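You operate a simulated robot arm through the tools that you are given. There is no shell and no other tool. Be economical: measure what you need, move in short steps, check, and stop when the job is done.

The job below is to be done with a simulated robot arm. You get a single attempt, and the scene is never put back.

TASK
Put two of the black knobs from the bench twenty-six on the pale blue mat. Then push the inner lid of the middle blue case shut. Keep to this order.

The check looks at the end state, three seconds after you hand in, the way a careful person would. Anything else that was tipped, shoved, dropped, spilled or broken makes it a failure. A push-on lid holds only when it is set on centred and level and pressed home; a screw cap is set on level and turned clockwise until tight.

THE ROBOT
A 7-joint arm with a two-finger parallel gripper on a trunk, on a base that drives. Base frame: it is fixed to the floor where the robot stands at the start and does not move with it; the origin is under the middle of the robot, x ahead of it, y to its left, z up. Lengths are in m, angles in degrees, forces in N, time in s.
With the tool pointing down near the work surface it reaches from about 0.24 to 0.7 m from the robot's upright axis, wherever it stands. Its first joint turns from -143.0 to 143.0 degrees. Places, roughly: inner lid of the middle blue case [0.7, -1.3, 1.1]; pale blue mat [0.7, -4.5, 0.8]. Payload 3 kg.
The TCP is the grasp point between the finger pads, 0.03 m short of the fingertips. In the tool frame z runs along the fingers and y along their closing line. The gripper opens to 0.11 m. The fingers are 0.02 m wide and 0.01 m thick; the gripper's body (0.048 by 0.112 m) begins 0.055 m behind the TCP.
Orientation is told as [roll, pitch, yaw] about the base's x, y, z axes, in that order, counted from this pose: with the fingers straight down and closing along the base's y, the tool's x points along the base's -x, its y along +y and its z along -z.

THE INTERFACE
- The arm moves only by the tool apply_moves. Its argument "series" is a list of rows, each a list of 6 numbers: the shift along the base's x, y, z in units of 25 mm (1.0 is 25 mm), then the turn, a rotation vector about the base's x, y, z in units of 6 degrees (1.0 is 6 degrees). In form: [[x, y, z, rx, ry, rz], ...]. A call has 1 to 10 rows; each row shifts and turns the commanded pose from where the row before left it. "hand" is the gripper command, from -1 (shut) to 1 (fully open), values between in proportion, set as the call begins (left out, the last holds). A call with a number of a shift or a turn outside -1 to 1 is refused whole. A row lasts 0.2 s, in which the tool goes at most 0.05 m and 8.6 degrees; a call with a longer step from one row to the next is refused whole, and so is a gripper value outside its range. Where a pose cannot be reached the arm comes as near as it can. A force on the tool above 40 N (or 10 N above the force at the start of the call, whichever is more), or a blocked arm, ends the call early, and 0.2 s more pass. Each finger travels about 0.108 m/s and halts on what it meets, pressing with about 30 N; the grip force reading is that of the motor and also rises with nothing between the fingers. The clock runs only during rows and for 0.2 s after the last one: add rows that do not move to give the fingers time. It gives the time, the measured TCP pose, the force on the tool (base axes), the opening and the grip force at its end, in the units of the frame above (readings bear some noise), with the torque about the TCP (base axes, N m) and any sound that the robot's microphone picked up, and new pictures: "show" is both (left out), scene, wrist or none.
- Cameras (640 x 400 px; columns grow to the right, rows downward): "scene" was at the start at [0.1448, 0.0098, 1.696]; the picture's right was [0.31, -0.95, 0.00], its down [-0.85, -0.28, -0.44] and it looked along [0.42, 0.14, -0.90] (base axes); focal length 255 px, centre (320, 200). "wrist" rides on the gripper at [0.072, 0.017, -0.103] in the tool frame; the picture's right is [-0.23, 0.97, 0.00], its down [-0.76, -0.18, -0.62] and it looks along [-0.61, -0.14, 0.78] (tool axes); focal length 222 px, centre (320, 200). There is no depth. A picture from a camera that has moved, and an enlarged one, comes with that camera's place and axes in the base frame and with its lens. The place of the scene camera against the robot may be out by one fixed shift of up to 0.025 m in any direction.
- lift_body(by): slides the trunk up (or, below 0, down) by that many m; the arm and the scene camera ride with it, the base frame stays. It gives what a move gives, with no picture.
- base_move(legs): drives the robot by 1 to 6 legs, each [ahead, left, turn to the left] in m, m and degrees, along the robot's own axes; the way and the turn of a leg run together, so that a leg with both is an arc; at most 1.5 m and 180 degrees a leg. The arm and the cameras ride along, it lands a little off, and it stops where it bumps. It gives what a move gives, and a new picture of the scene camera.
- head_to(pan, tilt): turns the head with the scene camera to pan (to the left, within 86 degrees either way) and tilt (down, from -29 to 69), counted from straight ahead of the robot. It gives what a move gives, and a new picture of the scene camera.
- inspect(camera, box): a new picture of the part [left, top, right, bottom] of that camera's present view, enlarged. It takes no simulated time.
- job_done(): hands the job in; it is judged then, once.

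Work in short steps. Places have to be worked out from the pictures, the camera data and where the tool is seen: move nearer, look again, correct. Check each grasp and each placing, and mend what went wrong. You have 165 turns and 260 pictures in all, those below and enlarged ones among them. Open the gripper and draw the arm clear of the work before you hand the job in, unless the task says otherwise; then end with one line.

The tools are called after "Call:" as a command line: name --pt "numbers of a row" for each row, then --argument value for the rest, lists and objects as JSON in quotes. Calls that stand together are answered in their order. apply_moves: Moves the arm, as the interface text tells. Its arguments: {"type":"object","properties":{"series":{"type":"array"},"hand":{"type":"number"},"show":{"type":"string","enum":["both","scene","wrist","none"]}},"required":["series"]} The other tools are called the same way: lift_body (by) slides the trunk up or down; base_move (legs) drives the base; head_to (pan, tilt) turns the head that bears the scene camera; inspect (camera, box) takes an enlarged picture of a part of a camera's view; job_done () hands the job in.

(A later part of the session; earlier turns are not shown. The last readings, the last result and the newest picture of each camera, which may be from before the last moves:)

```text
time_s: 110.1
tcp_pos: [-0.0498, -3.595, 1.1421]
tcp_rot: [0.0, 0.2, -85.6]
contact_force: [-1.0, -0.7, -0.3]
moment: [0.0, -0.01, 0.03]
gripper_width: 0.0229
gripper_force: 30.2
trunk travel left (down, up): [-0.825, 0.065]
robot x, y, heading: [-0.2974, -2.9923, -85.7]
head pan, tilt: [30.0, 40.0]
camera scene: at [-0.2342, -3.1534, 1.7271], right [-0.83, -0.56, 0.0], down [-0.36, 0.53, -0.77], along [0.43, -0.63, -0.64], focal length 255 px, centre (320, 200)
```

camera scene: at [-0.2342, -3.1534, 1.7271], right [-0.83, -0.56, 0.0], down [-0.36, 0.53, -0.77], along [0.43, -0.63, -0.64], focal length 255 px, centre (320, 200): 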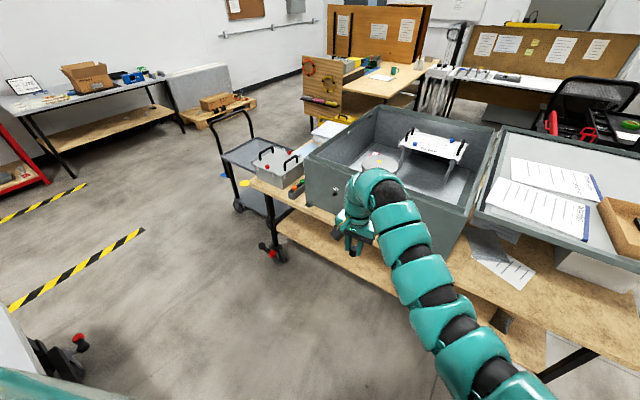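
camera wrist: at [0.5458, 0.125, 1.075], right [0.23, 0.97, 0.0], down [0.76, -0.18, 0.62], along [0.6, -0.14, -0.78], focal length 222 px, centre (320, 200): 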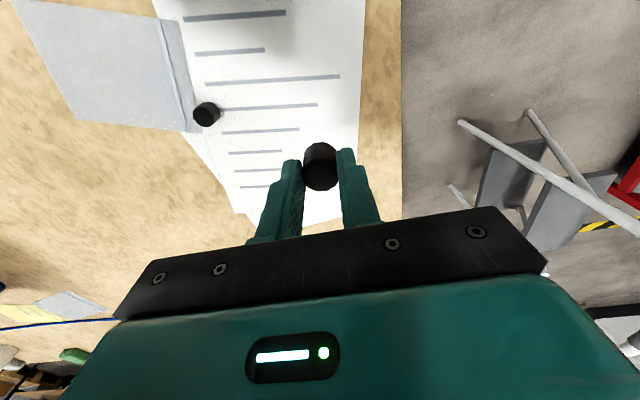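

Route clear. I straighten, go ahead 0.25 and left 0.8.

Call:
base_move --legs '[[0, 0, -4.4], [0.25, 0, 0], [0, 0.75, 0]]'

Call:
head_to --pan 5 --tilt 55

```text
time_s: 116.0
tcp_pos: [0.6318, -3.8708, 1.1403]
tcp_rot: [-0.1, 0.2, -90.5]
contact_force: [-0.6, -0.1, -0.9]
moment: [-0.04, 0.03, 0.02]
gripper_width: 0.0229
gripper_force: 29.8
trunk travel left (down, up): [-0.825, 0.065]
robot x, y, heading: [0.4452, -3.2466, -90.6]
head pan, tilt: [30.0, 40.0]
camera scene: at [0.4901, -3.4137, 1.7271], right [-0.87, -0.49, 0.0], down [-0.32, 0.56, -0.77], along [0.37, -0.67, -0.64], focal length 255 px, centre (320, 200)
```

scene: 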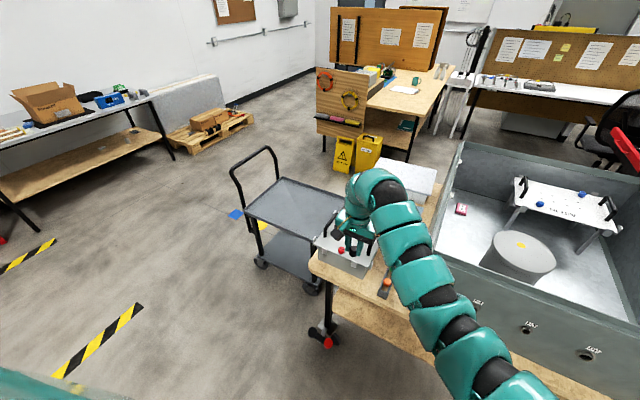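

```text
time_s: 116.9
tcp_pos: [0.6318, -3.8699, 1.1415]
tcp_rot: [0.0, 0.1, -90.8]
contact_force: [0.4, 0.2, 0.1]
moment: [-0.02, 0.0, 0.04]
gripper_width: 0.0228
gripper_force: 30.0
trunk travel left (down, up): [-0.825, 0.065]
robot x, y, heading: [0.4433, -3.2505, -90.8]
head pan, tilt: [5.0, 55.0]
camera scene: at [0.4534, -3.4115, 1.7065], right [-1.0, -0.08, 0.0], down [-0.06, 0.82, -0.57], along [0.04, -0.57, -0.82], focal length 255 px, centre (320, 200)
```

scene: 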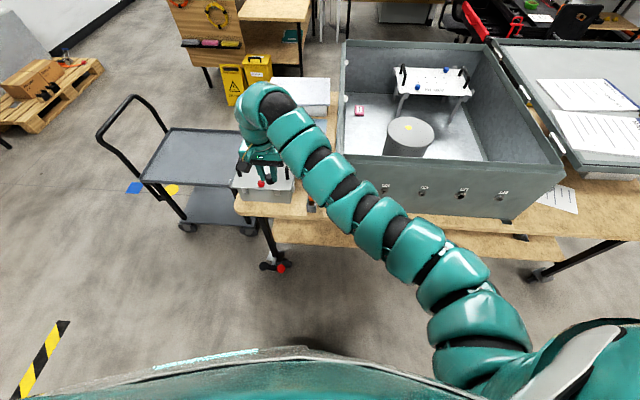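

The arm's shoulder sits to the robot's right, so I shift left to have the mat straight ahead of the arm and keep clear of the grey case.

Call:
base_move --legs '[[0.12, 0, 0.8], [0, 0.4, 0]]'

Call:
apply_moves --pt "-1 0 0 0 0 0" --pt "-1 0 0 0 0 0" --pt "-1 0 0 0 0 0" --pt "-1 0 0 0 0 0" --pt "-1 0 0 0 0 0" --pt "-1 0 0 0 0 0" --pt "-1 0 0 0 0 0" --pt "-1 0 0 0 0 0" --pt "-1 0 0 0 0 0" --pt "-1 0 0 0 0 0"

```text
time_s: 120.2
tcp_pos: [1.0356, -3.99, 1.1411]
tcp_rot: [-0.1, 0.1, -90.3]
contact_force: [-0.2, 0.0, 0.1]
moment: [-0.02, -0.03, 0.05]
gripper_width: 0.0228
gripper_force: 30.5
trunk travel left (down, up): [-0.825, 0.065]
robot x, y, heading: [0.8403, -3.3734, -90.5]
head pan, tilt: [5.0, 55.0]
camera scene: at [0.8544, -3.5334, 1.7065], right [-1.0, -0.08, 0.0], down [-0.07, 0.82, -0.57], along [0.05, -0.57, -0.82], focal length 255 px, centre (320, 200)
```

scene: 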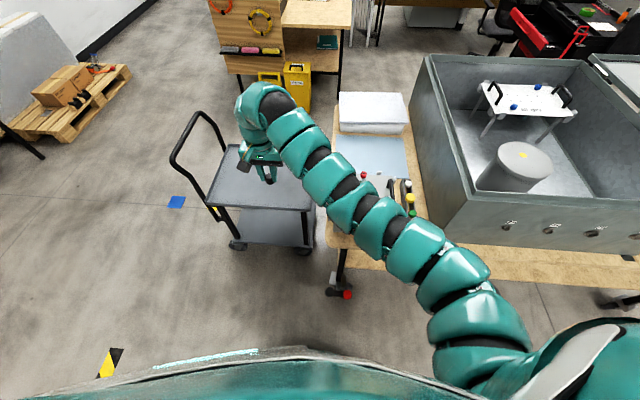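

```text
time_s: 122.4
tcp_pos: [0.9734, -3.9917, 1.1314]
tcp_rot: [-0.3, 1.0, -90.1]
contact_force: [-0.4, 0.0, 0.0]
moment: [0.0, -0.04, -0.03]
gripper_width: 0.0229
gripper_force: 30.4
out of reach, approached as far as the arm can: row 3, 4, 5, 6, 7, 8, 9, 10
trunk travel left (down, up): [-0.825, 0.065]
robot x, y, heading: [0.8416, -3.3724, -90.1]
head pan, tilt: [5.0, 55.0]
camera scene: at [0.853, -3.5336, 1.7065], right [-1.0, -0.08, 0.0], down [-0.07, 0.82, -0.57], along [0.05, -0.57, -0.82], focal length 255 px, centre (320, 200)
camera wrist: at [0.9911, -3.9224, 1.2357], right [0.97, -0.23, -0.01], down [-0.18, -0.77, 0.61], along [-0.15, -0.59, -0.79], focal length 222 px, centre (320, 200)
```

scene: 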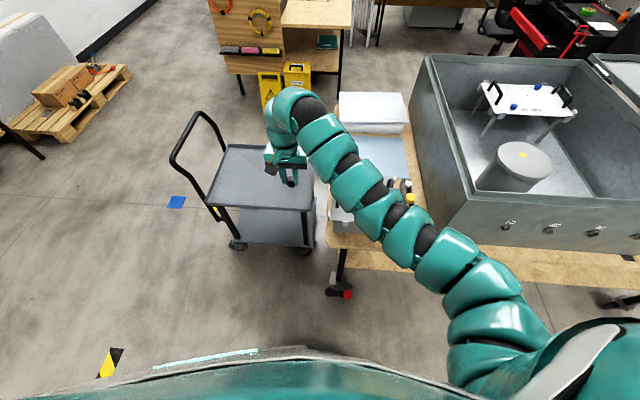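
wrist: 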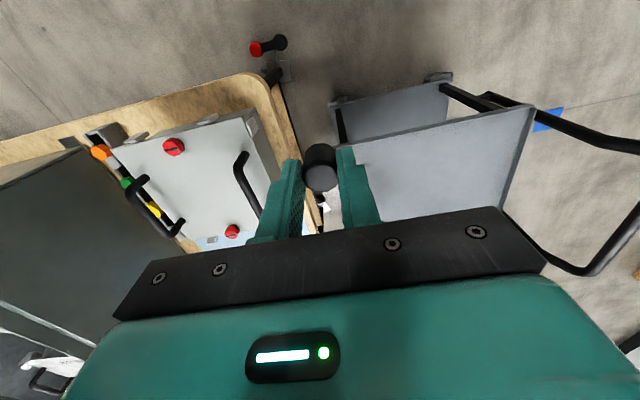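

The arm refuses to go further right at this yaw; I try with the hand turning clockwise along.

Call:
apply_moves --pt "0 0 0 0 0 -1" --pt "0 0 0 0 0 -1" --pt "0 0 0 0 0 -1" --pt "-1 0 0 0 0 -1" --pt "-1 0 0 0 0 -1" --show "scene"

```text
time_s: 123.6
tcp_pos: [0.9522, -4.0224, 1.1388]
tcp_rot: [-0.1, 0.2, -118.5]
contact_force: [0.5, -0.4, -1.0]
moment: [0.06, 0.05, 0.03]
gripper_width: 0.0226
gripper_force: 29.6
out of reach, approached as far as the arm can: row 1, 4, 5
trunk travel left (down, up): [-0.825, 0.065]
robot x, y, heading: [0.8404, -3.3733, -90.4]
head pan, tilt: [5.0, 55.0]
camera scene: at [0.8548, -3.5343, 1.7064], right [-1.0, -0.08, 0.0], down [-0.07, 0.82, -0.57], along [0.05, -0.57, -0.82], focal length 255 px, centre (320, 200)
```

scene: 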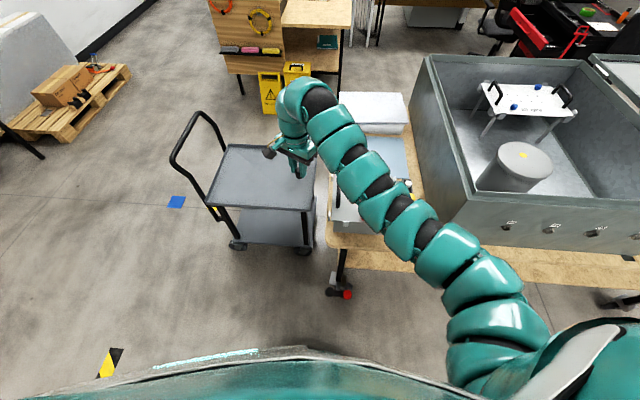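

I test whether it is an inner-reach limit: lower 0.08 and move outward over the bench while going right.

Call:
apply_moves --pt "0 -1 -1 0 0 0.7" --pt "0 -1 -1 0 0 0.7" --pt "-0.5 -1 0 0 0 0.8" --pt "-1 -1 0 0 0 0.8" --pt "-1 -1 0 0 0 0.8" --pt "-1 0 0 0 0 0.7"

```text
time_s: 125.0
tcp_pos: [0.864, -4.1405, 1.0887]
tcp_rot: [0.1, 0.0, -93.0]
contact_force: [0.4, 0.6, -0.1]
moment: [-0.03, -0.01, -0.01]
gripper_width: 0.0226
gripper_force: 29.9
out of reach, approached as far as the arm can: row 5
trunk travel left (down, up): [-0.825, 0.065]
robot x, y, heading: [0.8413, -3.3711, -90.3]
head pan, tilt: [5.0, 55.0]
camera scene: at [0.8517, -3.5338, 1.7064], right [-1.0, -0.08, 0.0], down [-0.07, 0.82, -0.57], along [0.05, -0.57, -0.82], focal length 255 px, centre (320, 200)
camera wrist: at [0.8849, -4.07, 1.1912], right [0.96, -0.28, 0.0], down [-0.22, -0.75, 0.62], along [-0.17, -0.6, -0.78], focal length 222 px, centre (320, 200)
```

scene: 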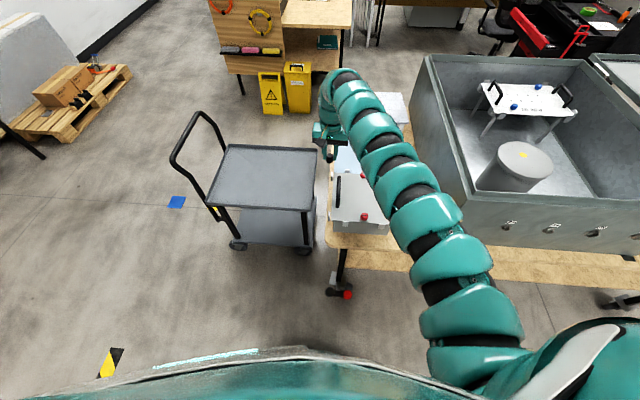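
wrist: 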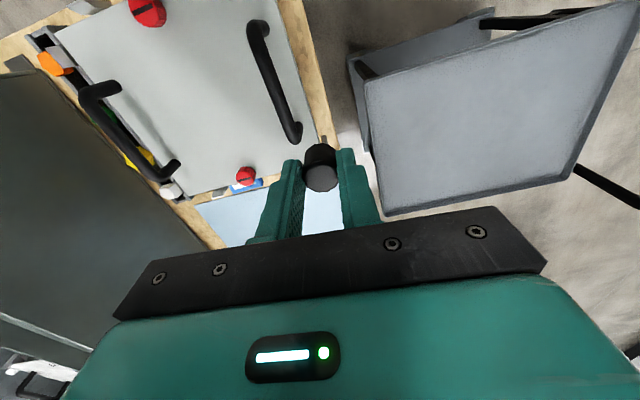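

Outward works (0.77 m from the axis). Continue toward above the mat.

Call:
apply_moves --pt "-0.75 -1 0 0 0 0" --pt "-0.75 -1 0 0 0 0" --pt "-0.75 -1 0 0 0 0" --pt "-0.75 -1 0 0 0 0" --pt "-0.75 -1 0 0 0 0" --pt "-0.75 -1 0 0 0 0" --pt "-0.75 -1 0 0 0 0" --pt "-0.75 -1 0 0 0 0" --pt "-0.75 -1 0 0 0 0" --pt "-0.75 -1 0 0 0 0"

```text
time_s: 127.2
tcp_pos: [0.748, -4.1714, 1.1012]
tcp_rot: [0.0, 0.3, -93.3]
contact_force: [-0.5, 0.5, -0.3]
moment: [-0.01, 0.06, -0.01]
gripper_width: 0.0226
gripper_force: 30.5
out of reach, approached as far as the arm can: row 1, 2, 3, 4, 5, 6, 7, 8, 9, 10
trunk travel left (down, up): [-0.825, 0.065]
robot x, y, heading: [0.844, -3.3713, -90.0]
head pan, tilt: [5.0, 55.0]
camera scene: at [0.855, -3.5335, 1.7065], right [-1.0, -0.08, 0.0], down [-0.07, 0.82, -0.57], along [0.05, -0.57, -0.82], focal length 255 px, centre (320, 200)
camera wrist: at [0.7688, -4.1014, 1.2044], right [0.96, -0.28, 0.0], down [-0.22, -0.75, 0.62], along [-0.18, -0.6, -0.78], focal length 222 px, centre (320, 200)
```

scene: 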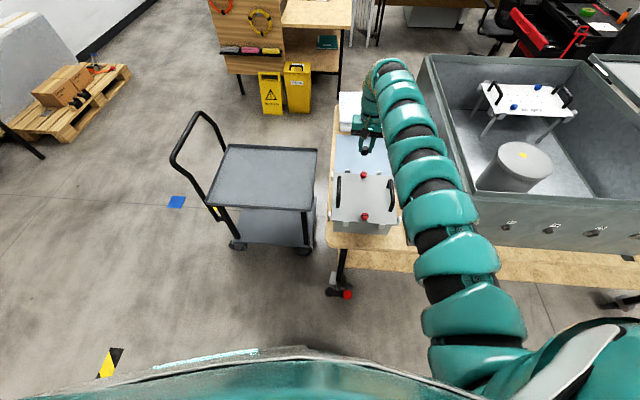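
wrist: 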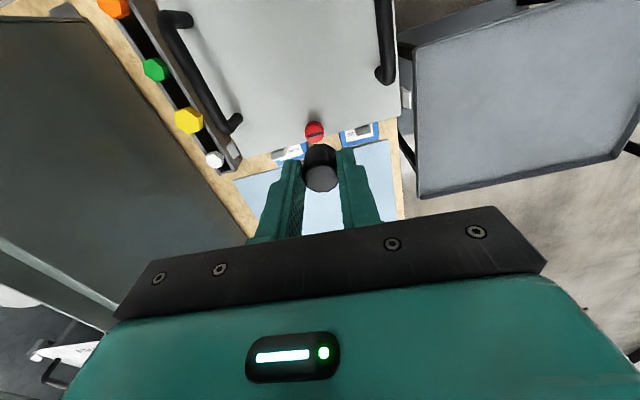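

Outer reach here is ~0.8 m; mat front edge is y≈-4.31, x 0.5–0.81. I drive ahead 0.2 m.

Call:
base_move --legs '[[0.2, 0, 0]]'

Call:
apply_moves --pt "0 0 0 0 0 0" --show "wrist"

```text
time_s: 128.8
tcp_pos: [0.7433, -4.3746, 1.1013]
tcp_rot: [0.1, 0.2, -93.4]
contact_force: [0.2, 0.0, -0.7]
moment: [-0.01, -0.01, 0.02]
gripper_width: 0.0228
gripper_force: 30.6
trunk travel left (down, up): [-0.825, 0.065]
robot x, y, heading: [0.8419, -3.5752, -90.3]
head pan, tilt: [5.0, 55.0]
camera scene: at [0.8518, -3.7354, 1.7063], right [-1.0, -0.08, 0.0], down [-0.07, 0.82, -0.57], along [0.05, -0.57, -0.82], focal length 255 px, centre (320, 200)
```

scene: 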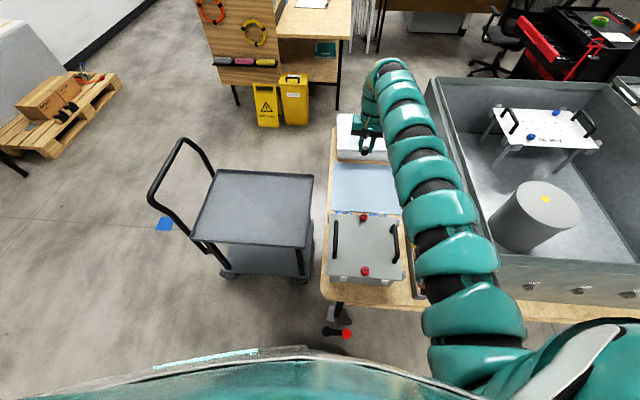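

```text
time_s: 129.2
tcp_pos: [0.7438, -4.3741, 1.1017]
tcp_rot: [0.0, 0.1, -93.4]
contact_force: [0.8, -0.1, 0.7]
moment: [0.0, -0.01, -0.01]
gripper_width: 0.0227
gripper_force: 29.7
trunk travel left (down, up): [-0.825, 0.065]
robot x, y, heading: [0.839, -3.5744, -90.6]
head pan, tilt: [5.0, 55.0]
camera wrist: at [0.7652, -4.3021, 1.2043], right [0.96, -0.28, 0.0], down [-0.22, -0.75, 0.62], along [-0.18, -0.6, -0.78], focal length 222 px, centre (320, 200)
```

wrist: 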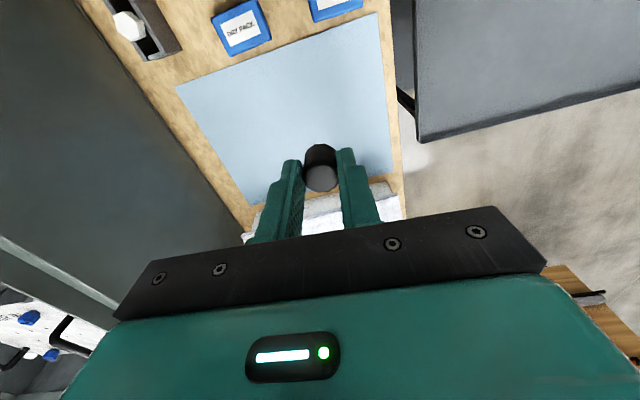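

The knob is above the mat (front edge y≈-4.32). I lower the trunk by 0.15 and check arm clearance over the small box.

Call:
lift_body --by -0.15

Call:
apply_moves --pt "0 0 0 0 0 0"

```text
time_s: 130.9
tcp_pos: [0.743, -4.3725, 0.9506]
tcp_rot: [0.0, 0.2, -93.3]
contact_force: [-0.7, 0.0, -0.4]
moment: [0.02, -0.02, -0.02]
gripper_width: 0.0224
gripper_force: 29.9
trunk travel left (down, up): [-0.675, 0.215]
robot x, y, heading: [0.8412, -3.5761, -90.4]
head pan, tilt: [5.0, 55.0]
```

```text
time_s: 131.3
tcp_pos: [0.7436, -4.3725, 0.9515]
tcp_rot: [0.1, 0.2, -93.4]
contact_force: [0.2, -0.6, 0.8]
moment: [0.01, 0.0, 0.02]
gripper_width: 0.0227
gripper_force: 29.3
trunk travel left (down, up): [-0.675, 0.215]
robot x, y, heading: [0.8408, -3.5717, -90.5]
head pan, tilt: [5.0, 55.0]
camera scene: at [0.8519, -3.734, 1.5565], right [-1.0, -0.08, 0.0], down [-0.07, 0.82, -0.57], along [0.05, -0.57, -0.82], focal length 255 px, centre (320, 200)
camera wrist: at [0.7651, -4.3019, 1.0543], right [0.96, -0.28, 0.0], down [-0.22, -0.75, 0.62], along [-0.18, -0.6, -0.78], focal length 222 px, centre (320, 200)
```

scene: 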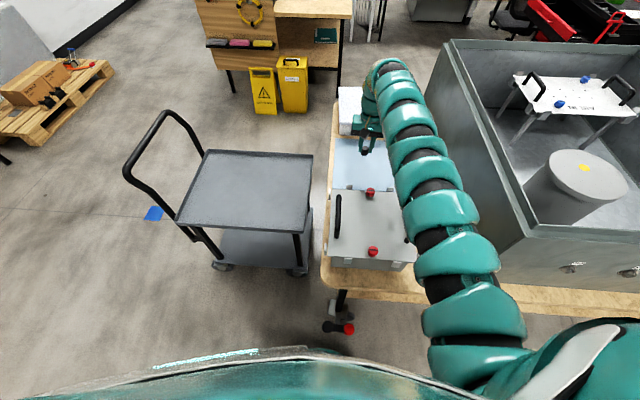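
wrist: 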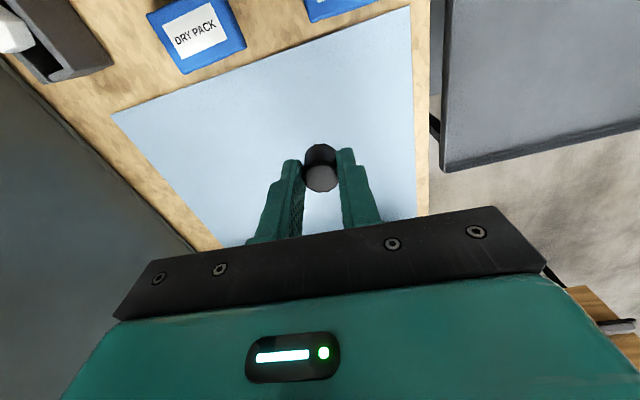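

Clear. Lower further to ~0.84.

Call:
lift_body --by -0.11

Call:
apply_moves --pt "0 0 0 0 0 0"

```text
time_s: 132.8
tcp_pos: [0.743, -4.3721, 0.8415]
tcp_rot: [-0.1, 0.3, -93.4]
contact_force: [-0.1, 0.1, 0.5]
moment: [-0.04, 0.04, 0.0]
gripper_width: 0.0227
gripper_force: 30.0
trunk travel left (down, up): [-0.565, 0.325]
robot x, y, heading: [0.8403, -3.5695, -90.5]
head pan, tilt: [5.0, 55.0]
```

```text
time_s: 133.2
tcp_pos: [0.7435, -4.3733, 0.8406]
tcp_rot: [0.0, 0.2, -93.5]
contact_force: [-0.2, -0.2, -0.4]
moment: [-0.01, 0.01, -0.04]
gripper_width: 0.0227
gripper_force: 30.3
trunk travel left (down, up): [-0.565, 0.325]
robot x, y, heading: [0.8433, -3.5722, -90.4]
head pan, tilt: [5.0, 55.0]
camera scene: at [0.8519, -3.734, 1.4465], right [-1.0, -0.08, 0.0], down [-0.07, 0.82, -0.57], along [0.05, -0.57, -0.82], focal length 255 px, centre (320, 200)
camera wrist: at [0.7651, -4.3019, 0.9443], right [0.96, -0.28, 0.0], down [-0.22, -0.75, 0.62], along [-0.18, -0.6, -0.78], focal length 222 px, centre (320, 200)
```

scene: 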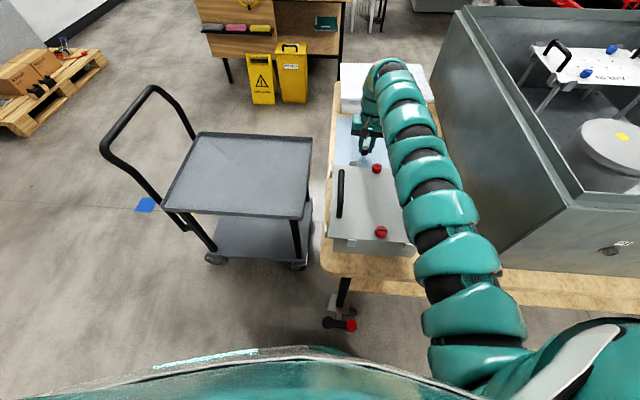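
wrist: 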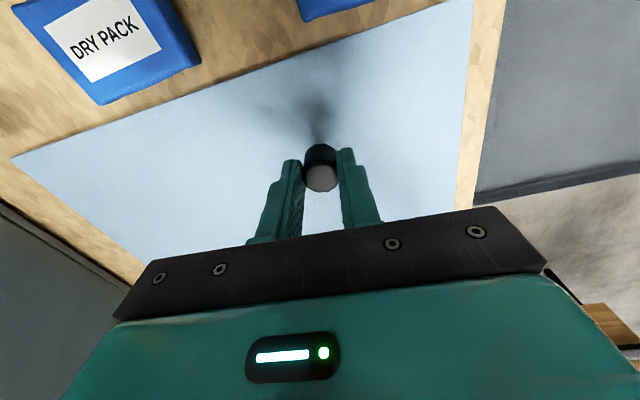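

Shadow shows ~2 cm left. Lower 0.013 then 0.005 steps, watching force.

Call:
lift_body --by -0.013

Call:
lift_body --by -0.004

Call:
apply_moves --pt "0 0 0 0 0 0" --show "wrist"

```text
time_s: 133.8
tcp_pos: [0.7429, -4.3725, 0.8279]
tcp_rot: [0.1, 0.1, -93.5]
contact_force: [-0.4, -0.9, 0.8]
moment: [-0.01, 0.02, -0.01]
gripper_width: 0.0229
gripper_force: 30.7
trunk travel left (down, up): [-0.552, 0.338]
robot x, y, heading: [0.8405, -3.5741, -90.5]
head pan, tilt: [5.0, 55.0]
```

```text
time_s: 134.3
tcp_pos: [0.7437, -4.3724, 0.8266]
tcp_rot: [0.0, 0.0, -93.4]
contact_force: [-0.3, -0.3, 9.4]
moment: [-0.07, 0.02, 0.03]
gripper_width: 0.0227
gripper_force: 30.2
trunk travel left (down, up): [-0.548, 0.342]
robot x, y, heading: [0.8396, -3.5727, -90.4]
head pan, tilt: [5.0, 55.0]
```

```text
time_s: 134.7
tcp_pos: [0.7435, -4.3726, 0.8267]
tcp_rot: [0.0, 0.0, -93.5]
contact_force: [0.0, -2.0, 11.6]
moment: [-0.15, 0.02, 0.04]
gripper_width: 0.023
gripper_force: 29.7
trunk travel left (down, up): [-0.548, 0.342]
robot x, y, heading: [0.841, -3.5754, -90.2]
head pan, tilt: [5.0, 55.0]
camera wrist: at [0.7652, -4.3015, 0.9286], right [0.96, -0.28, 0.0], down [-0.22, -0.75, 0.62], along [-0.18, -0.6, -0.78], focal length 222 px, centre (320, 200)
```

wrist: 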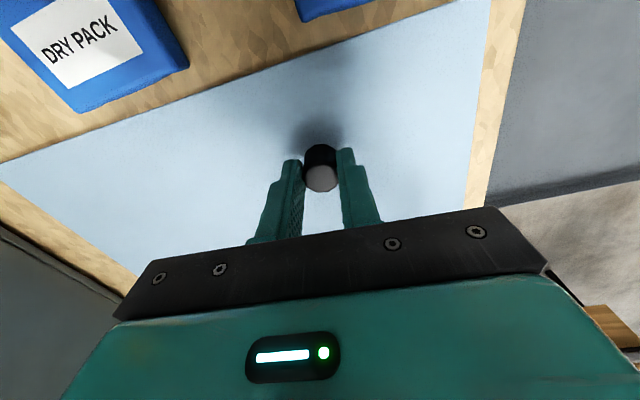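

Knob seated on the mat (≈10 N contact). Open a little and then raise the trunk.

Call:
apply_moves --pt "0 0 0 0 0 0" --pt "0 0 0 0 0 0" --pt "0 0 0 0 0 0" --hand 0 --show "none"

Call:
lift_body --by 0.25

Call:
apply_moves --pt "0 0 0 0 0 0"

```text
time_s: 135.5
tcp_pos: [0.7438, -4.3713, 0.8233]
tcp_rot: [0.0, 0.2, -93.4]
contact_force: [0.3, -0.2, -0.6]
moment: [0.04, -0.01, -0.03]
gripper_width: 0.0548
gripper_force: 0.1
trunk travel left (down, up): [-0.548, 0.342]
robot x, y, heading: [0.8417, -3.5706, -90.5]
head pan, tilt: [5.0, 55.0]
```

```text
time_s: 138.1
tcp_pos: [0.7444, -4.373, 1.0742]
tcp_rot: [0.0, 0.3, -93.4]
contact_force: [0.1, -0.3, -0.2]
moment: [0.01, -0.01, 0.0]
gripper_width: 0.0549
gripper_force: 0.1
trunk travel left (down, up): [-0.798, 0.092]
robot x, y, heading: [0.8424, -3.5678, -90.3]
head pan, tilt: [5.0, 55.0]
```

```text
time_s: 138.5
tcp_pos: [0.7427, -4.3725, 1.0763]
tcp_rot: [0.1, 0.3, -93.3]
contact_force: [-0.3, 0.0, 0.8]
moment: [0.0, -0.02, 0.03]
gripper_width: 0.0549
gripper_force: 0.0
trunk travel left (down, up): [-0.798, 0.092]
robot x, y, heading: [0.8402, -3.5719, -90.4]
head pan, tilt: [5.0, 55.0]
camera scene: at [0.8518, -3.7341, 1.6794], right [-1.0, -0.08, 0.0], down [-0.07, 0.82, -0.57], along [0.05, -0.57, -0.82], focal length 255 px, centre (320, 200)
camera wrist: at [0.7651, -4.302, 1.1772], right [0.96, -0.28, 0.0], down [-0.22, -0.75, 0.62], along [-0.18, -0.6, -0.78], focal length 222 px, centre (320, 200)
```

scene: 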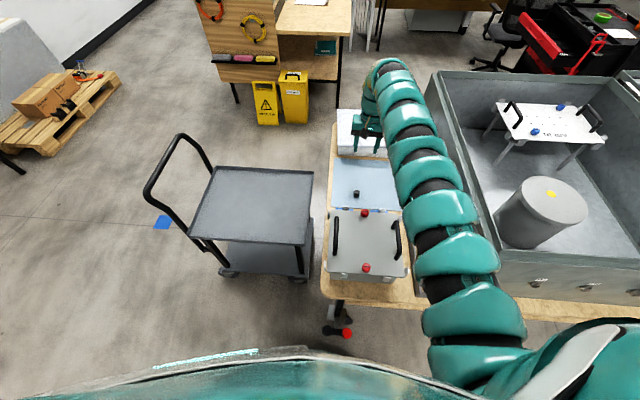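
wrist: 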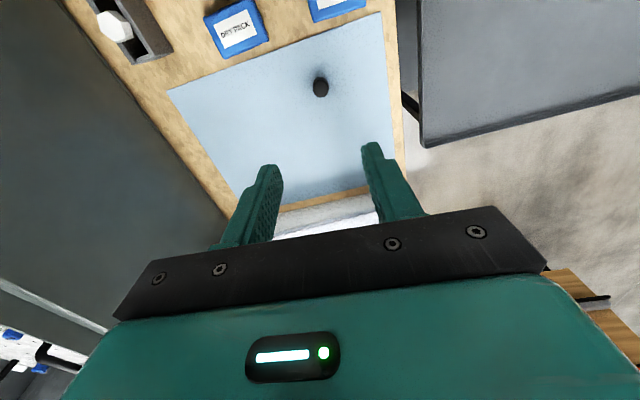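

First knob stands upright on the mat. I fold the arm in to the left, then back away toward the knob bench.

Call:
apply_moves --pt "1 0.2 0.2 0 0 0" --pt "1 0.2 0.2 0 0 0" --pt "1 0.3 0 0 0 0" --pt "1 0.3 0 0 0 0" --pt "1 1 0.3 0 0 0" --pt "1 1 0.3 0 0 0" --pt "1 1 0.3 0 0 0" --pt "1 1 0.2 0 0 0" --show "none"

Call:
base_move --legs '[[-0.35, 0, 0]]'

```text
time_s: 140.3
tcp_pos: [0.9439, -4.2479, 1.111]
tcp_rot: [0.0, 0.1, -93.6]
contact_force: [-0.8, -0.1, 0.6]
moment: [-0.01, 0.04, -0.02]
gripper_width: 0.0551
gripper_force: 0.0
trunk travel left (down, up): [-0.798, 0.092]
robot x, y, heading: [0.8403, -3.5783, -90.2]
head pan, tilt: [5.0, 55.0]
```

```text
time_s: 142.6
tcp_pos: [0.9487, -3.8949, 1.11]
tcp_rot: [0.0, 0.1, -93.0]
contact_force: [-0.2, -0.1, 0.4]
moment: [0.01, 0.04, 0.0]
gripper_width: 0.0554
gripper_force: 0.0
trunk travel left (down, up): [-0.798, 0.092]
robot x, y, heading: [0.8438, -3.2209, -90.0]
head pan, tilt: [5.0, 55.0]
camera scene: at [0.8543, -3.381, 1.6796], right [-1.0, -0.09, 0.0], down [-0.07, 0.82, -0.57], along [0.05, -0.57, -0.82], focal length 255 px, centre (320, 200)
```

scene: 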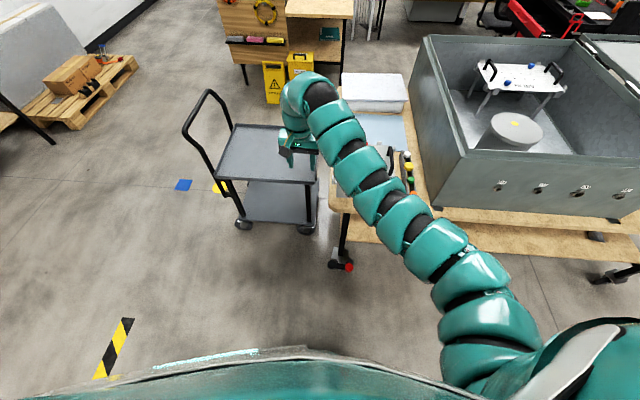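

Continue: right along the aisle, back up to the first bench, then turn to face it.

Call:
base_move --legs '[[-0.08, 0, 0], [0, -1.3, 0], [-1.5, 0, 0], [-1.5, 0, 0], [0, 0, 90]]'

Call:
apply_moves --pt "0 0 0 0 0 0.5" --show "wrist"

```text
time_s: 167.8
tcp_pos: [0.2145, -0.0035, 1.1099]
tcp_rot: [0.0, 0.2, -2.1]
contact_force: [-0.6, -0.2, 0.0]
moment: [0.06, 0.01, 0.0]
gripper_width: 0.0552
gripper_force: 0.1
trunk travel left (down, up): [-0.798, 0.092]
robot x, y, heading: [-0.4581, -0.1185, 0.7]
head pan, tilt: [5.0, 55.0]
camera scene: at [-0.3014, -0.1215, 1.6795], right [0.1, -0.99, 0.0], down [-0.81, -0.08, -0.57], along [0.57, 0.06, -0.82], focal length 255 px, centre (320, 200)
```

scene: 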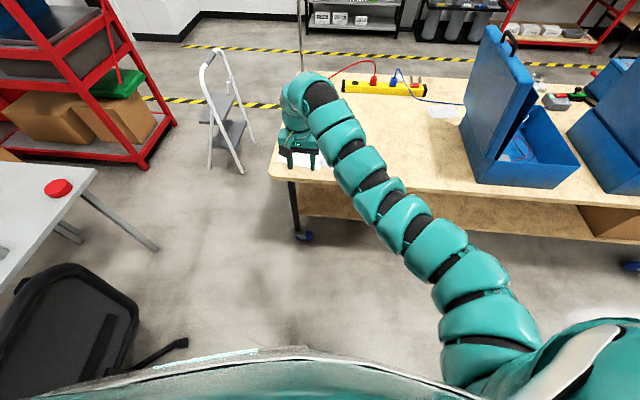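

```text
time_s: 168.2
tcp_pos: [0.2142, -0.003, 1.1101]
tcp_rot: [0.0, 0.2, 1.0]
contact_force: [0.4, -0.9, 0.2]
moment: [-0.01, 0.03, 0.0]
gripper_width: 0.055
gripper_force: 0.0
trunk travel left (down, up): [-0.798, 0.092]
robot x, y, heading: [-0.4574, -0.121, 1.0]
head pan, tilt: [5.0, 55.0]
camera wrist: at [0.1425, 0.0125, 1.2131], right [0.21, 0.98, 0.0], down [0.77, -0.17, 0.62], along [0.61, -0.13, -0.78], focal length 222 px, centre (320, 200)
```

wrist: 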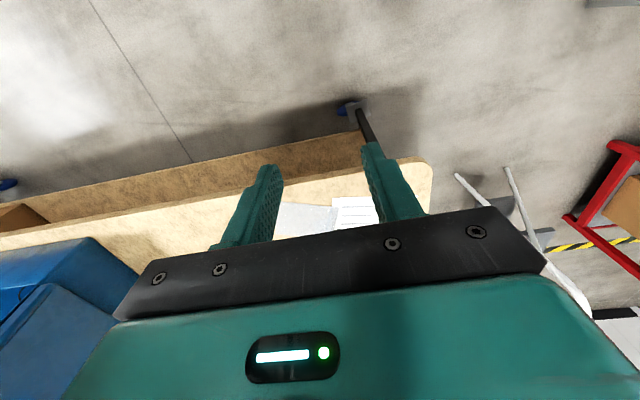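

Advance 0.22 and left 0.11 so the hand comes over knob C near the bench edge.

Call:
base_move --legs '[[0.22, 0.11, -0.8]]'

Call:
apply_moves --pt "0 0 0 0 0 0" --show "wrist"

```text
time_s: 170.0
tcp_pos: [0.4349, 0.1022, 1.1097]
tcp_rot: [0.0, 0.2, 0.1]
contact_force: [0.5, 0.3, -0.2]
moment: [0.02, 0.02, 0.0]
gripper_width: 0.0551
gripper_force: 0.1
trunk travel left (down, up): [-0.798, 0.092]
robot x, y, heading: [-0.2415, -0.0097, 0.4]
head pan, tilt: [5.0, 55.0]
camera scene: at [-0.0815, -0.01, 1.6793], right [0.09, -1.0, 0.0], down [-0.82, -0.07, -0.57], along [0.57, 0.05, -0.82], focal length 255 px, centre (320, 200)
```

scene: 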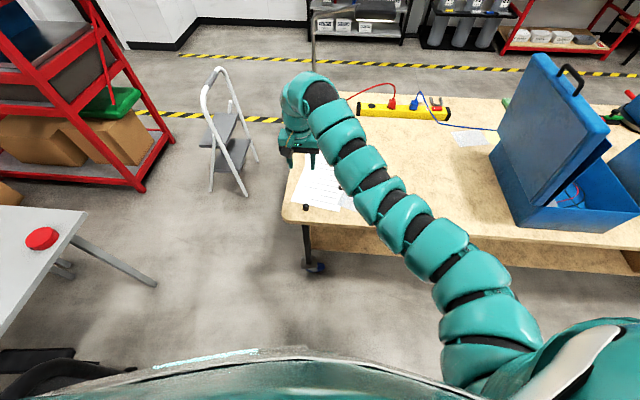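

```text
time_s: 170.4
tcp_pos: [0.4349, 0.1003, 1.1094]
tcp_rot: [0.0, 0.2, 0.0]
contact_force: [0.2, 0.1, 0.7]
moment: [0.02, 0.0, -0.02]
gripper_width: 0.0549
gripper_force: 0.2
trunk travel left (down, up): [-0.798, 0.092]
robot x, y, heading: [-0.2403, -0.0081, 0.1]
head pan, tilt: [5.0, 55.0]
camera wrist: at [0.363, 0.1175, 1.2129], right [0.23, 0.97, 0.0], down [0.76, -0.18, 0.62], along [0.6, -0.14, -0.78], focal length 222 px, centre (320, 200)
```

wrist: 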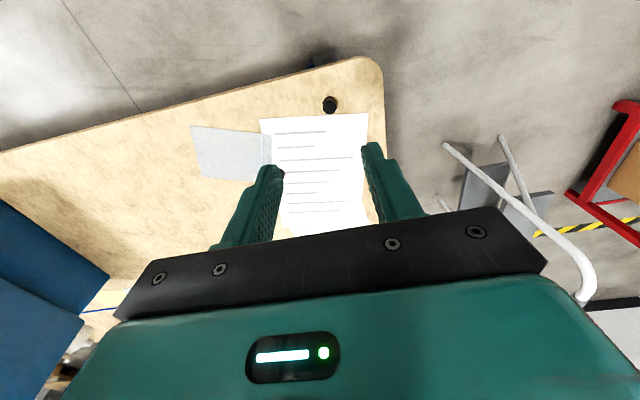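

Knob C at ≈(0.475,0.110). Shift the hand over it and lower the trunk 0.24.

Call:
apply_moves --pt "0.8 0.2 0 0 0 0" --pt "0.8 0.2 0 0 0 0" --hand 0.3 --show "none"

Call:
lift_body --by -0.24

Call:
apply_moves --pt "0 0 0 0 0 0" --show "wrist"

```text
time_s: 171.0
tcp_pos: [0.4752, 0.11, 1.1104]
tcp_rot: [0.1, 0.3, 0.0]
contact_force: [0.1, 0.6, 0.4]
moment: [0.01, 0.04, 0.0]
gripper_width: 0.0715
gripper_force: 0.0
trunk travel left (down, up): [-0.798, 0.092]
robot x, y, heading: [-0.2408, -0.0068, -0.1]
head pan, tilt: [5.0, 55.0]
```

```text
time_s: 173.5
tcp_pos: [0.4744, 0.1123, 0.8703]
tcp_rot: [0.0, 0.2, 0.1]
contact_force: [0.9, -0.4, 0.2]
moment: [0.01, -0.01, -0.01]
gripper_width: 0.0713
gripper_force: 0.0
trunk travel left (down, up): [-0.558, 0.332]
robot x, y, heading: [-0.241, -0.0069, -0.1]
head pan, tilt: [5.0, 55.0]
```

```text
time_s: 173.9
tcp_pos: [0.4749, 0.1109, 0.8711]
tcp_rot: [0.0, 0.2, 0.1]
contact_force: [0.1, -0.3, -0.3]
moment: [-0.03, 0.02, -0.01]
gripper_width: 0.0718
gripper_force: 0.1
trunk travel left (down, up): [-0.558, 0.332]
robot x, y, heading: [-0.2397, -0.0076, 0.1]
head pan, tilt: [5.0, 55.0]
camera wrist: at [0.403, 0.1281, 0.9737], right [0.23, 0.97, 0.0], down [0.76, -0.18, 0.62], along [0.6, -0.14, -0.78], focal length 222 px, centre (320, 200)
```

wrist: 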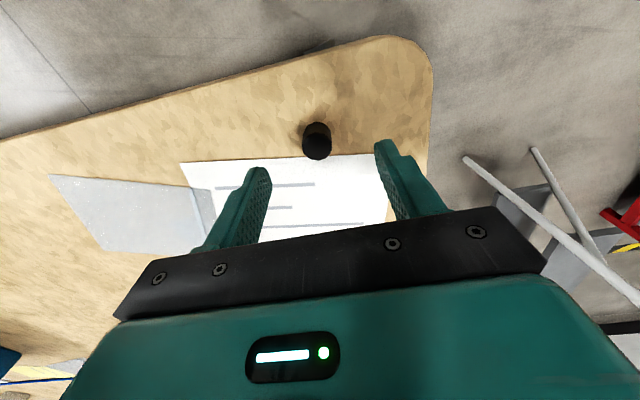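

Centred within ~3 mm. Lower 0.049.

Call:
apply_moves --pt "0.1 -0.12 0 0 0 0" --show "none"

Call:
lift_body --by -0.047

Call:
apply_moves --pt "0 0 0 0 0 0" --show "wrist"

```text
time_s: 174.3
tcp_pos: [0.4779, 0.1085, 0.8697]
tcp_rot: [0.0, 0.1, 0.2]
contact_force: [-0.8, 0.0, 0.8]
moment: [0.01, -0.05, 0.03]
gripper_width: 0.0716
gripper_force: 0.1
trunk travel left (down, up): [-0.558, 0.332]
robot x, y, heading: [-0.2427, -0.0088, 0.2]
head pan, tilt: [5.0, 55.0]
```

```text
time_s: 175.2
tcp_pos: [0.4765, 0.1082, 0.8236]
tcp_rot: [-0.1, 0.2, 0.1]
contact_force: [-0.3, -0.1, 0.2]
moment: [-0.02, -0.01, 0.02]
gripper_width: 0.0717
gripper_force: 0.1
trunk travel left (down, up): [-0.511, 0.379]
robot x, y, heading: [-0.2373, -0.0051, -0.0]
head pan, tilt: [5.0, 55.0]
```

```text
time_s: 175.6
tcp_pos: [0.4783, 0.1077, 0.8243]
tcp_rot: [0.0, 0.2, 0.2]
contact_force: [-0.5, 0.1, 0.2]
moment: [0.01, 0.0, -0.01]
gripper_width: 0.0715
gripper_force: 0.0
trunk travel left (down, up): [-0.511, 0.379]
robot x, y, heading: [-0.2427, -0.0078, 0.1]
head pan, tilt: [5.0, 55.0]
camera wrist: at [0.4054, 0.1249, 0.9268], right [0.23, 0.97, 0.0], down [0.76, -0.18, 0.62], along [0.6, -0.14, -0.78], focal length 222 px, centre (320, 200)
```

wrist: 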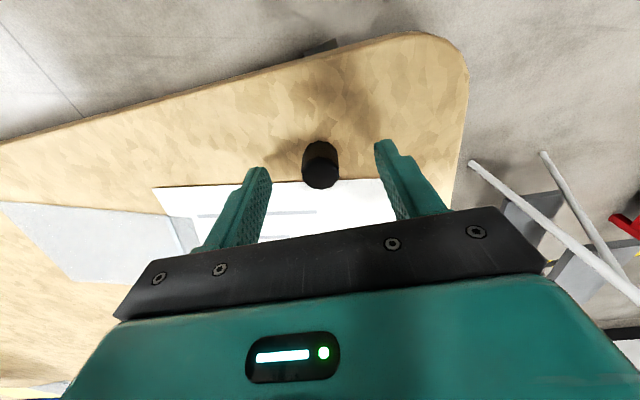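

Good, close on it and lift with the trunk.

Call:
apply_moves --pt "0 0 0 0 0 0" --pt "0 0 0 0 0 0" --pt "0 0 0 0 0 0" --hand -1 --show "none"

Call:
lift_body --by 0.29

Call:
apply_moves --pt "0 0 0 0 0 0"

```text
time_s: 176.3
tcp_pos: [0.4775, 0.1093, 0.825]
tcp_rot: [0.0, 0.1, 0.0]
contact_force: [-0.6, 0.4, 0.1]
moment: [-0.01, 0.01, 0.02]
gripper_width: 0.0227
gripper_force: 30.2
trunk travel left (down, up): [-0.511, 0.379]
robot x, y, heading: [-0.2427, -0.0098, 0.2]
head pan, tilt: [5.0, 55.0]
```

```text
time_s: 179.3
tcp_pos: [0.4779, 0.1077, 1.1141]
tcp_rot: [0.0, 0.2, 0.1]
contact_force: [0.0, 0.0, 0.2]
moment: [-0.01, 0.02, -0.03]
gripper_width: 0.0228
gripper_force: 29.8
trunk travel left (down, up): [-0.801, 0.089]
robot x, y, heading: [-0.2395, -0.0038, 0.1]
head pan, tilt: [5.0, 55.0]
```

```text
time_s: 179.7
tcp_pos: [0.4768, 0.1081, 1.1138]
tcp_rot: [0.0, 0.2, 0.1]
contact_force: [-0.3, -0.4, -0.1]
moment: [-0.02, -0.03, -0.01]
gripper_width: 0.0226
gripper_force: 29.6
trunk travel left (down, up): [-0.801, 0.089]
robot x, y, heading: [-0.2439, -0.0078, 0.1]
head pan, tilt: [5.0, 55.0]
camera scene: at [-0.0827, -0.0107, 1.6824], right [0.09, -1.0, 0.0], down [-0.82, -0.07, -0.57], along [0.57, 0.05, -0.82], focal length 255 px, centre (320, 200)
camera wrist: at [0.4056, 0.1249, 1.2167], right [0.23, 0.97, 0.0], down [0.76, -0.18, 0.62], along [0.6, -0.14, -0.78], focal length 222 px, centre (320, 200)
```

scene: 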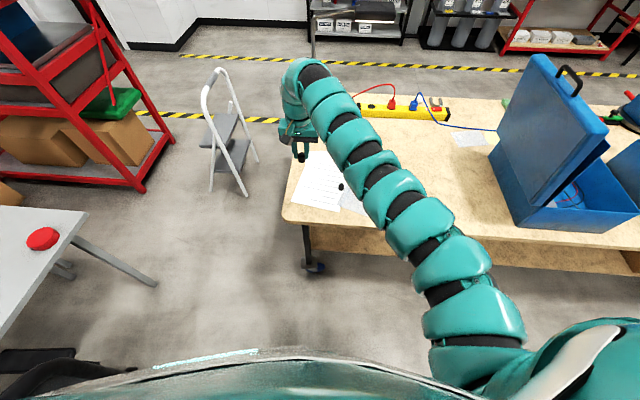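
wrist: 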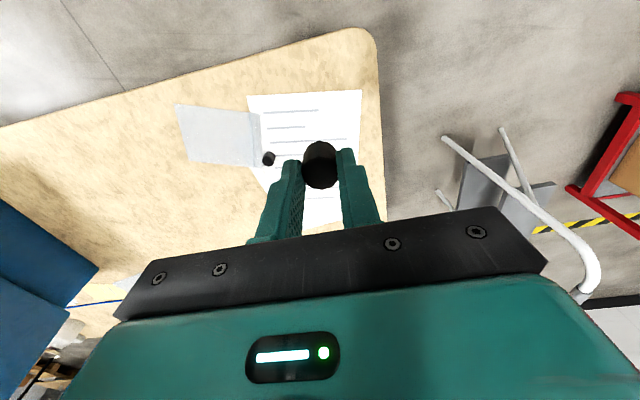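

Held. Back off, turn right, and check heading before the run.

Call:
base_move --legs '[[-0.22, 0, 0], [0, 0, -90]]'

```text
time_s: 185.1
tcp_pos: [-0.3246, -0.723, 1.1148]
tcp_rot: [0.0, 0.2, -88.6]
contact_force: [0.5, -0.2, -0.1]
moment: [0.01, -0.01, 0.04]
gripper_width: 0.0227
gripper_force: 29.6
trunk travel left (down, up): [-0.801, 0.089]
robot x, y, heading: [-0.4597, -0.0102, -88.6]
head pan, tilt: [5.0, 55.0]
camera scene: at [-0.4418, -0.1699, 1.6825], right [-0.99, -0.11, 0.0], down [-0.09, 0.81, -0.57], along [0.06, -0.57, -0.82], focal length 255 px, centre (320, 200)
```

scene: 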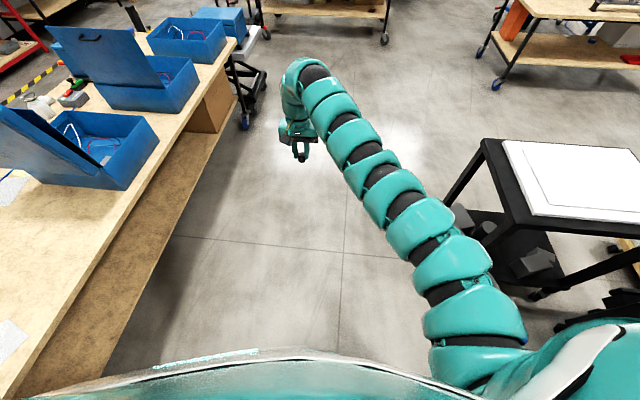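

Call:
base_move --legs '[[0, 0, -1.4], [1.5, 0, 0], [1.48, 0, 0], [0, 0.6, 0], [0.15, 0, 0], [0, 0.7, 0]]'

```text
time_s: 207.4
tcp_pos: [1.0121, -3.8544, 1.1133]
tcp_rot: [0.0, 0.2, -89.1]
contact_force: [0.3, -0.2, -0.7]
moment: [0.01, -0.02, -0.02]
gripper_width: 0.023
gripper_force: 30.2
trunk travel left (down, up): [-0.801, 0.089]
robot x, y, heading: [0.8857, -3.1348, -88.9]
head pan, tilt: [5.0, 55.0]
camera scene: at [0.9005, -3.2995, 1.6825], right [-0.99, -0.1, 0.0], down [-0.08, 0.81, -0.57], along [0.06, -0.57, -0.82], focal length 255 px, centre (320, 200)
```

scene: 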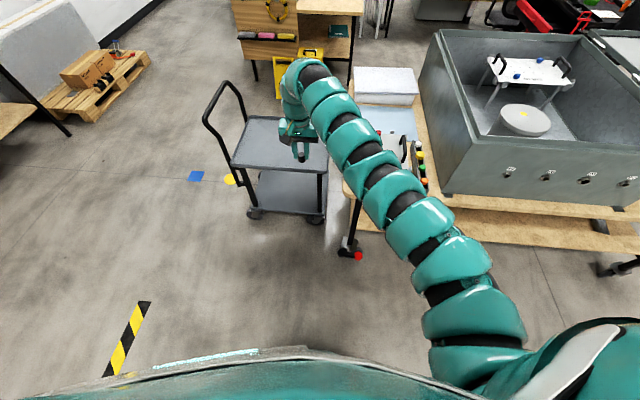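

I'm left of the target; knob still held. Correct heading, shift right 0.045 and drive ahead 0.43 to the earlier stance.

Call:
base_move --legs '[[0, -0.05, -1.2], [0.43, 0, 0]]'

Call:
apply_moves --pt "-1 -1 0 0 0 0" --pt "-1 -0.8 0 0 0 0" --pt "-1 -0.2 0 0 0 0" --pt "-1 -0.2 0 0 0 0" --pt "-1 -0.2 0 0 0 0" --pt "-1 -0.2 0 0 0 0" --pt "-1 -0.2 0 0 0 0" --pt "-1 -0.2 0 0 0 0" --pt "-1 -0.2 0 0 0 0" --pt "-1 0 0 0 0 0"

```text
time_s: 210.6
tcp_pos: [0.9419, -4.29, 1.114]
tcp_rot: [0.1, 0.2, -90.5]
contact_force: [-0.6, 0.2, 0.5]
moment: [0.01, -0.02, -0.04]
gripper_width: 0.0224
gripper_force: 30.2
trunk travel left (down, up): [-0.801, 0.089]
robot x, y, heading: [0.8315, -3.5725, -90.6]
head pan, tilt: [5.0, 55.0]
camera scene: at [0.8437, -3.7324, 1.6824], right [-1.0, -0.08, 0.0], down [-0.06, 0.82, -0.57], along [0.05, -0.57, -0.82], focal length 255 px, centre (320, 200)
```

scene: 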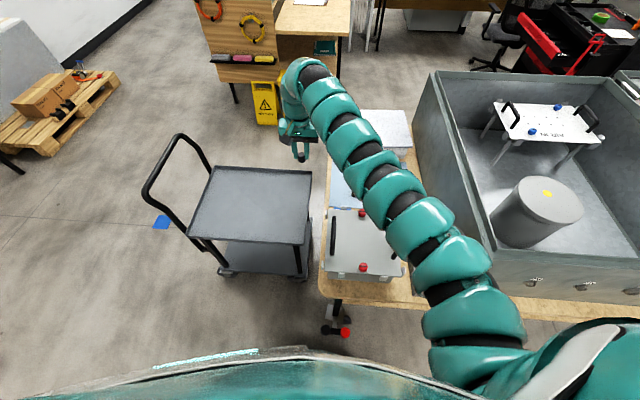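

```text
time_s: 212.8
tcp_pos: [0.6919, -4.3701, 1.113]
tcp_rot: [0.0, 0.2, -90.5]
contact_force: [0.1, -0.6, 0.4]
moment: [-0.01, -0.01, -0.03]
gripper_width: 0.0229
gripper_force: 30.2
trunk travel left (down, up): [-0.801, 0.089]
robot x, y, heading: [0.8338, -3.5679, -90.3]
head pan, tilt: [5.0, 55.0]
camera scene: at [0.8426, -3.7317, 1.6824], right [-1.0, -0.08, 0.0], down [-0.06, 0.82, -0.57], along [0.05, -0.57, -0.82], focal length 255 px, centre (320, 200)
camera wrist: at [0.709, -4.2992, 1.2163], right [0.97, -0.24, 0.0], down [-0.18, -0.76, 0.62], along [-0.15, -0.6, -0.78], focal length 222 px, centre (320, 200)
```

scene: 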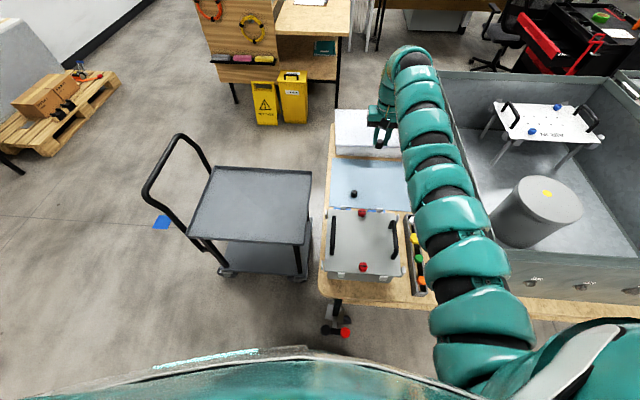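
wrist: 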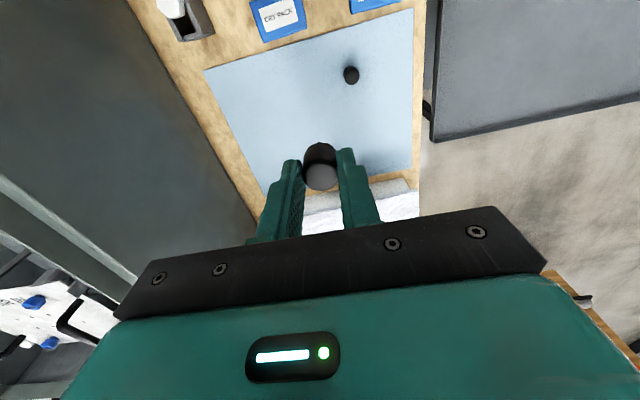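

The first knob still stands at (0.744,-4.372). I shift to x≈0.65 and lower.

Call:
apply_moves --pt "-0.8 0 0 0 0 0" --pt "-0.8 0 0 0 0 0" --show "none"

Call:
lift_body --by -0.17

Call:
apply_moves --pt "0 0 0 0 0 0"

```text
time_s: 213.4
tcp_pos: [0.6539, -4.3711, 1.1153]
tcp_rot: [0.0, 0.3, -90.4]
contact_force: [-0.3, 0.6, 0.2]
moment: [0.03, -0.01, 0.01]
gripper_width: 0.0227
gripper_force: 30.1
trunk travel left (down, up): [-0.801, 0.089]
robot x, y, heading: [0.8329, -3.5698, -90.3]
head pan, tilt: [5.0, 55.0]
```

```text
time_s: 215.3
tcp_pos: [0.655, -4.3702, 0.9446]
tcp_rot: [0.0, 0.1, -90.5]
contact_force: [-0.5, -0.3, 0.0]
moment: [-0.03, 0.01, 0.0]
gripper_width: 0.0227
gripper_force: 29.4
trunk travel left (down, up): [-0.631, 0.259]
robot x, y, heading: [0.8336, -3.5722, -90.5]
head pan, tilt: [5.0, 55.0]
```

```text
time_s: 215.7
tcp_pos: [0.6542, -4.3703, 0.9441]
tcp_rot: [0.0, 0.2, -90.5]
contact_force: [0.0, 0.2, 0.0]
moment: [0.01, -0.01, 0.03]
gripper_width: 0.0225
gripper_force: 30.5
trunk travel left (down, up): [-0.631, 0.259]
robot x, y, heading: [0.8295, -3.5685, -90.4]
head pan, tilt: [5.0, 55.0]
camera scene: at [0.8437, -3.7314, 1.5125], right [-1.0, -0.08, 0.0], down [-0.06, 0.82, -0.57], along [0.05, -0.57, -0.82], focal length 255 px, centre (320, 200)
camera wrist: at [0.6715, -4.298, 1.0472], right [0.97, -0.24, 0.0], down [-0.18, -0.76, 0.62], along [-0.15, -0.6, -0.78], focal length 222 px, centre (320, 200)
```

scene: 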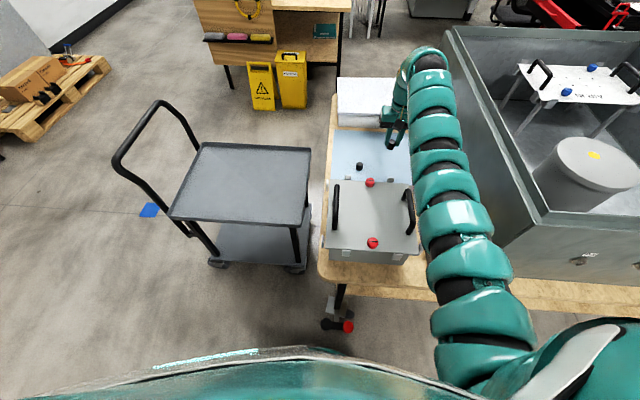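
wrist: 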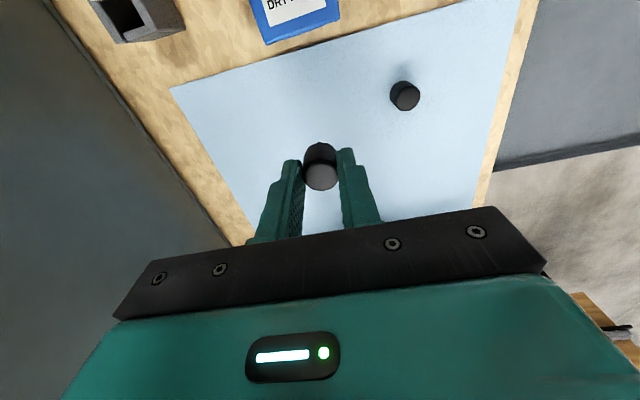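

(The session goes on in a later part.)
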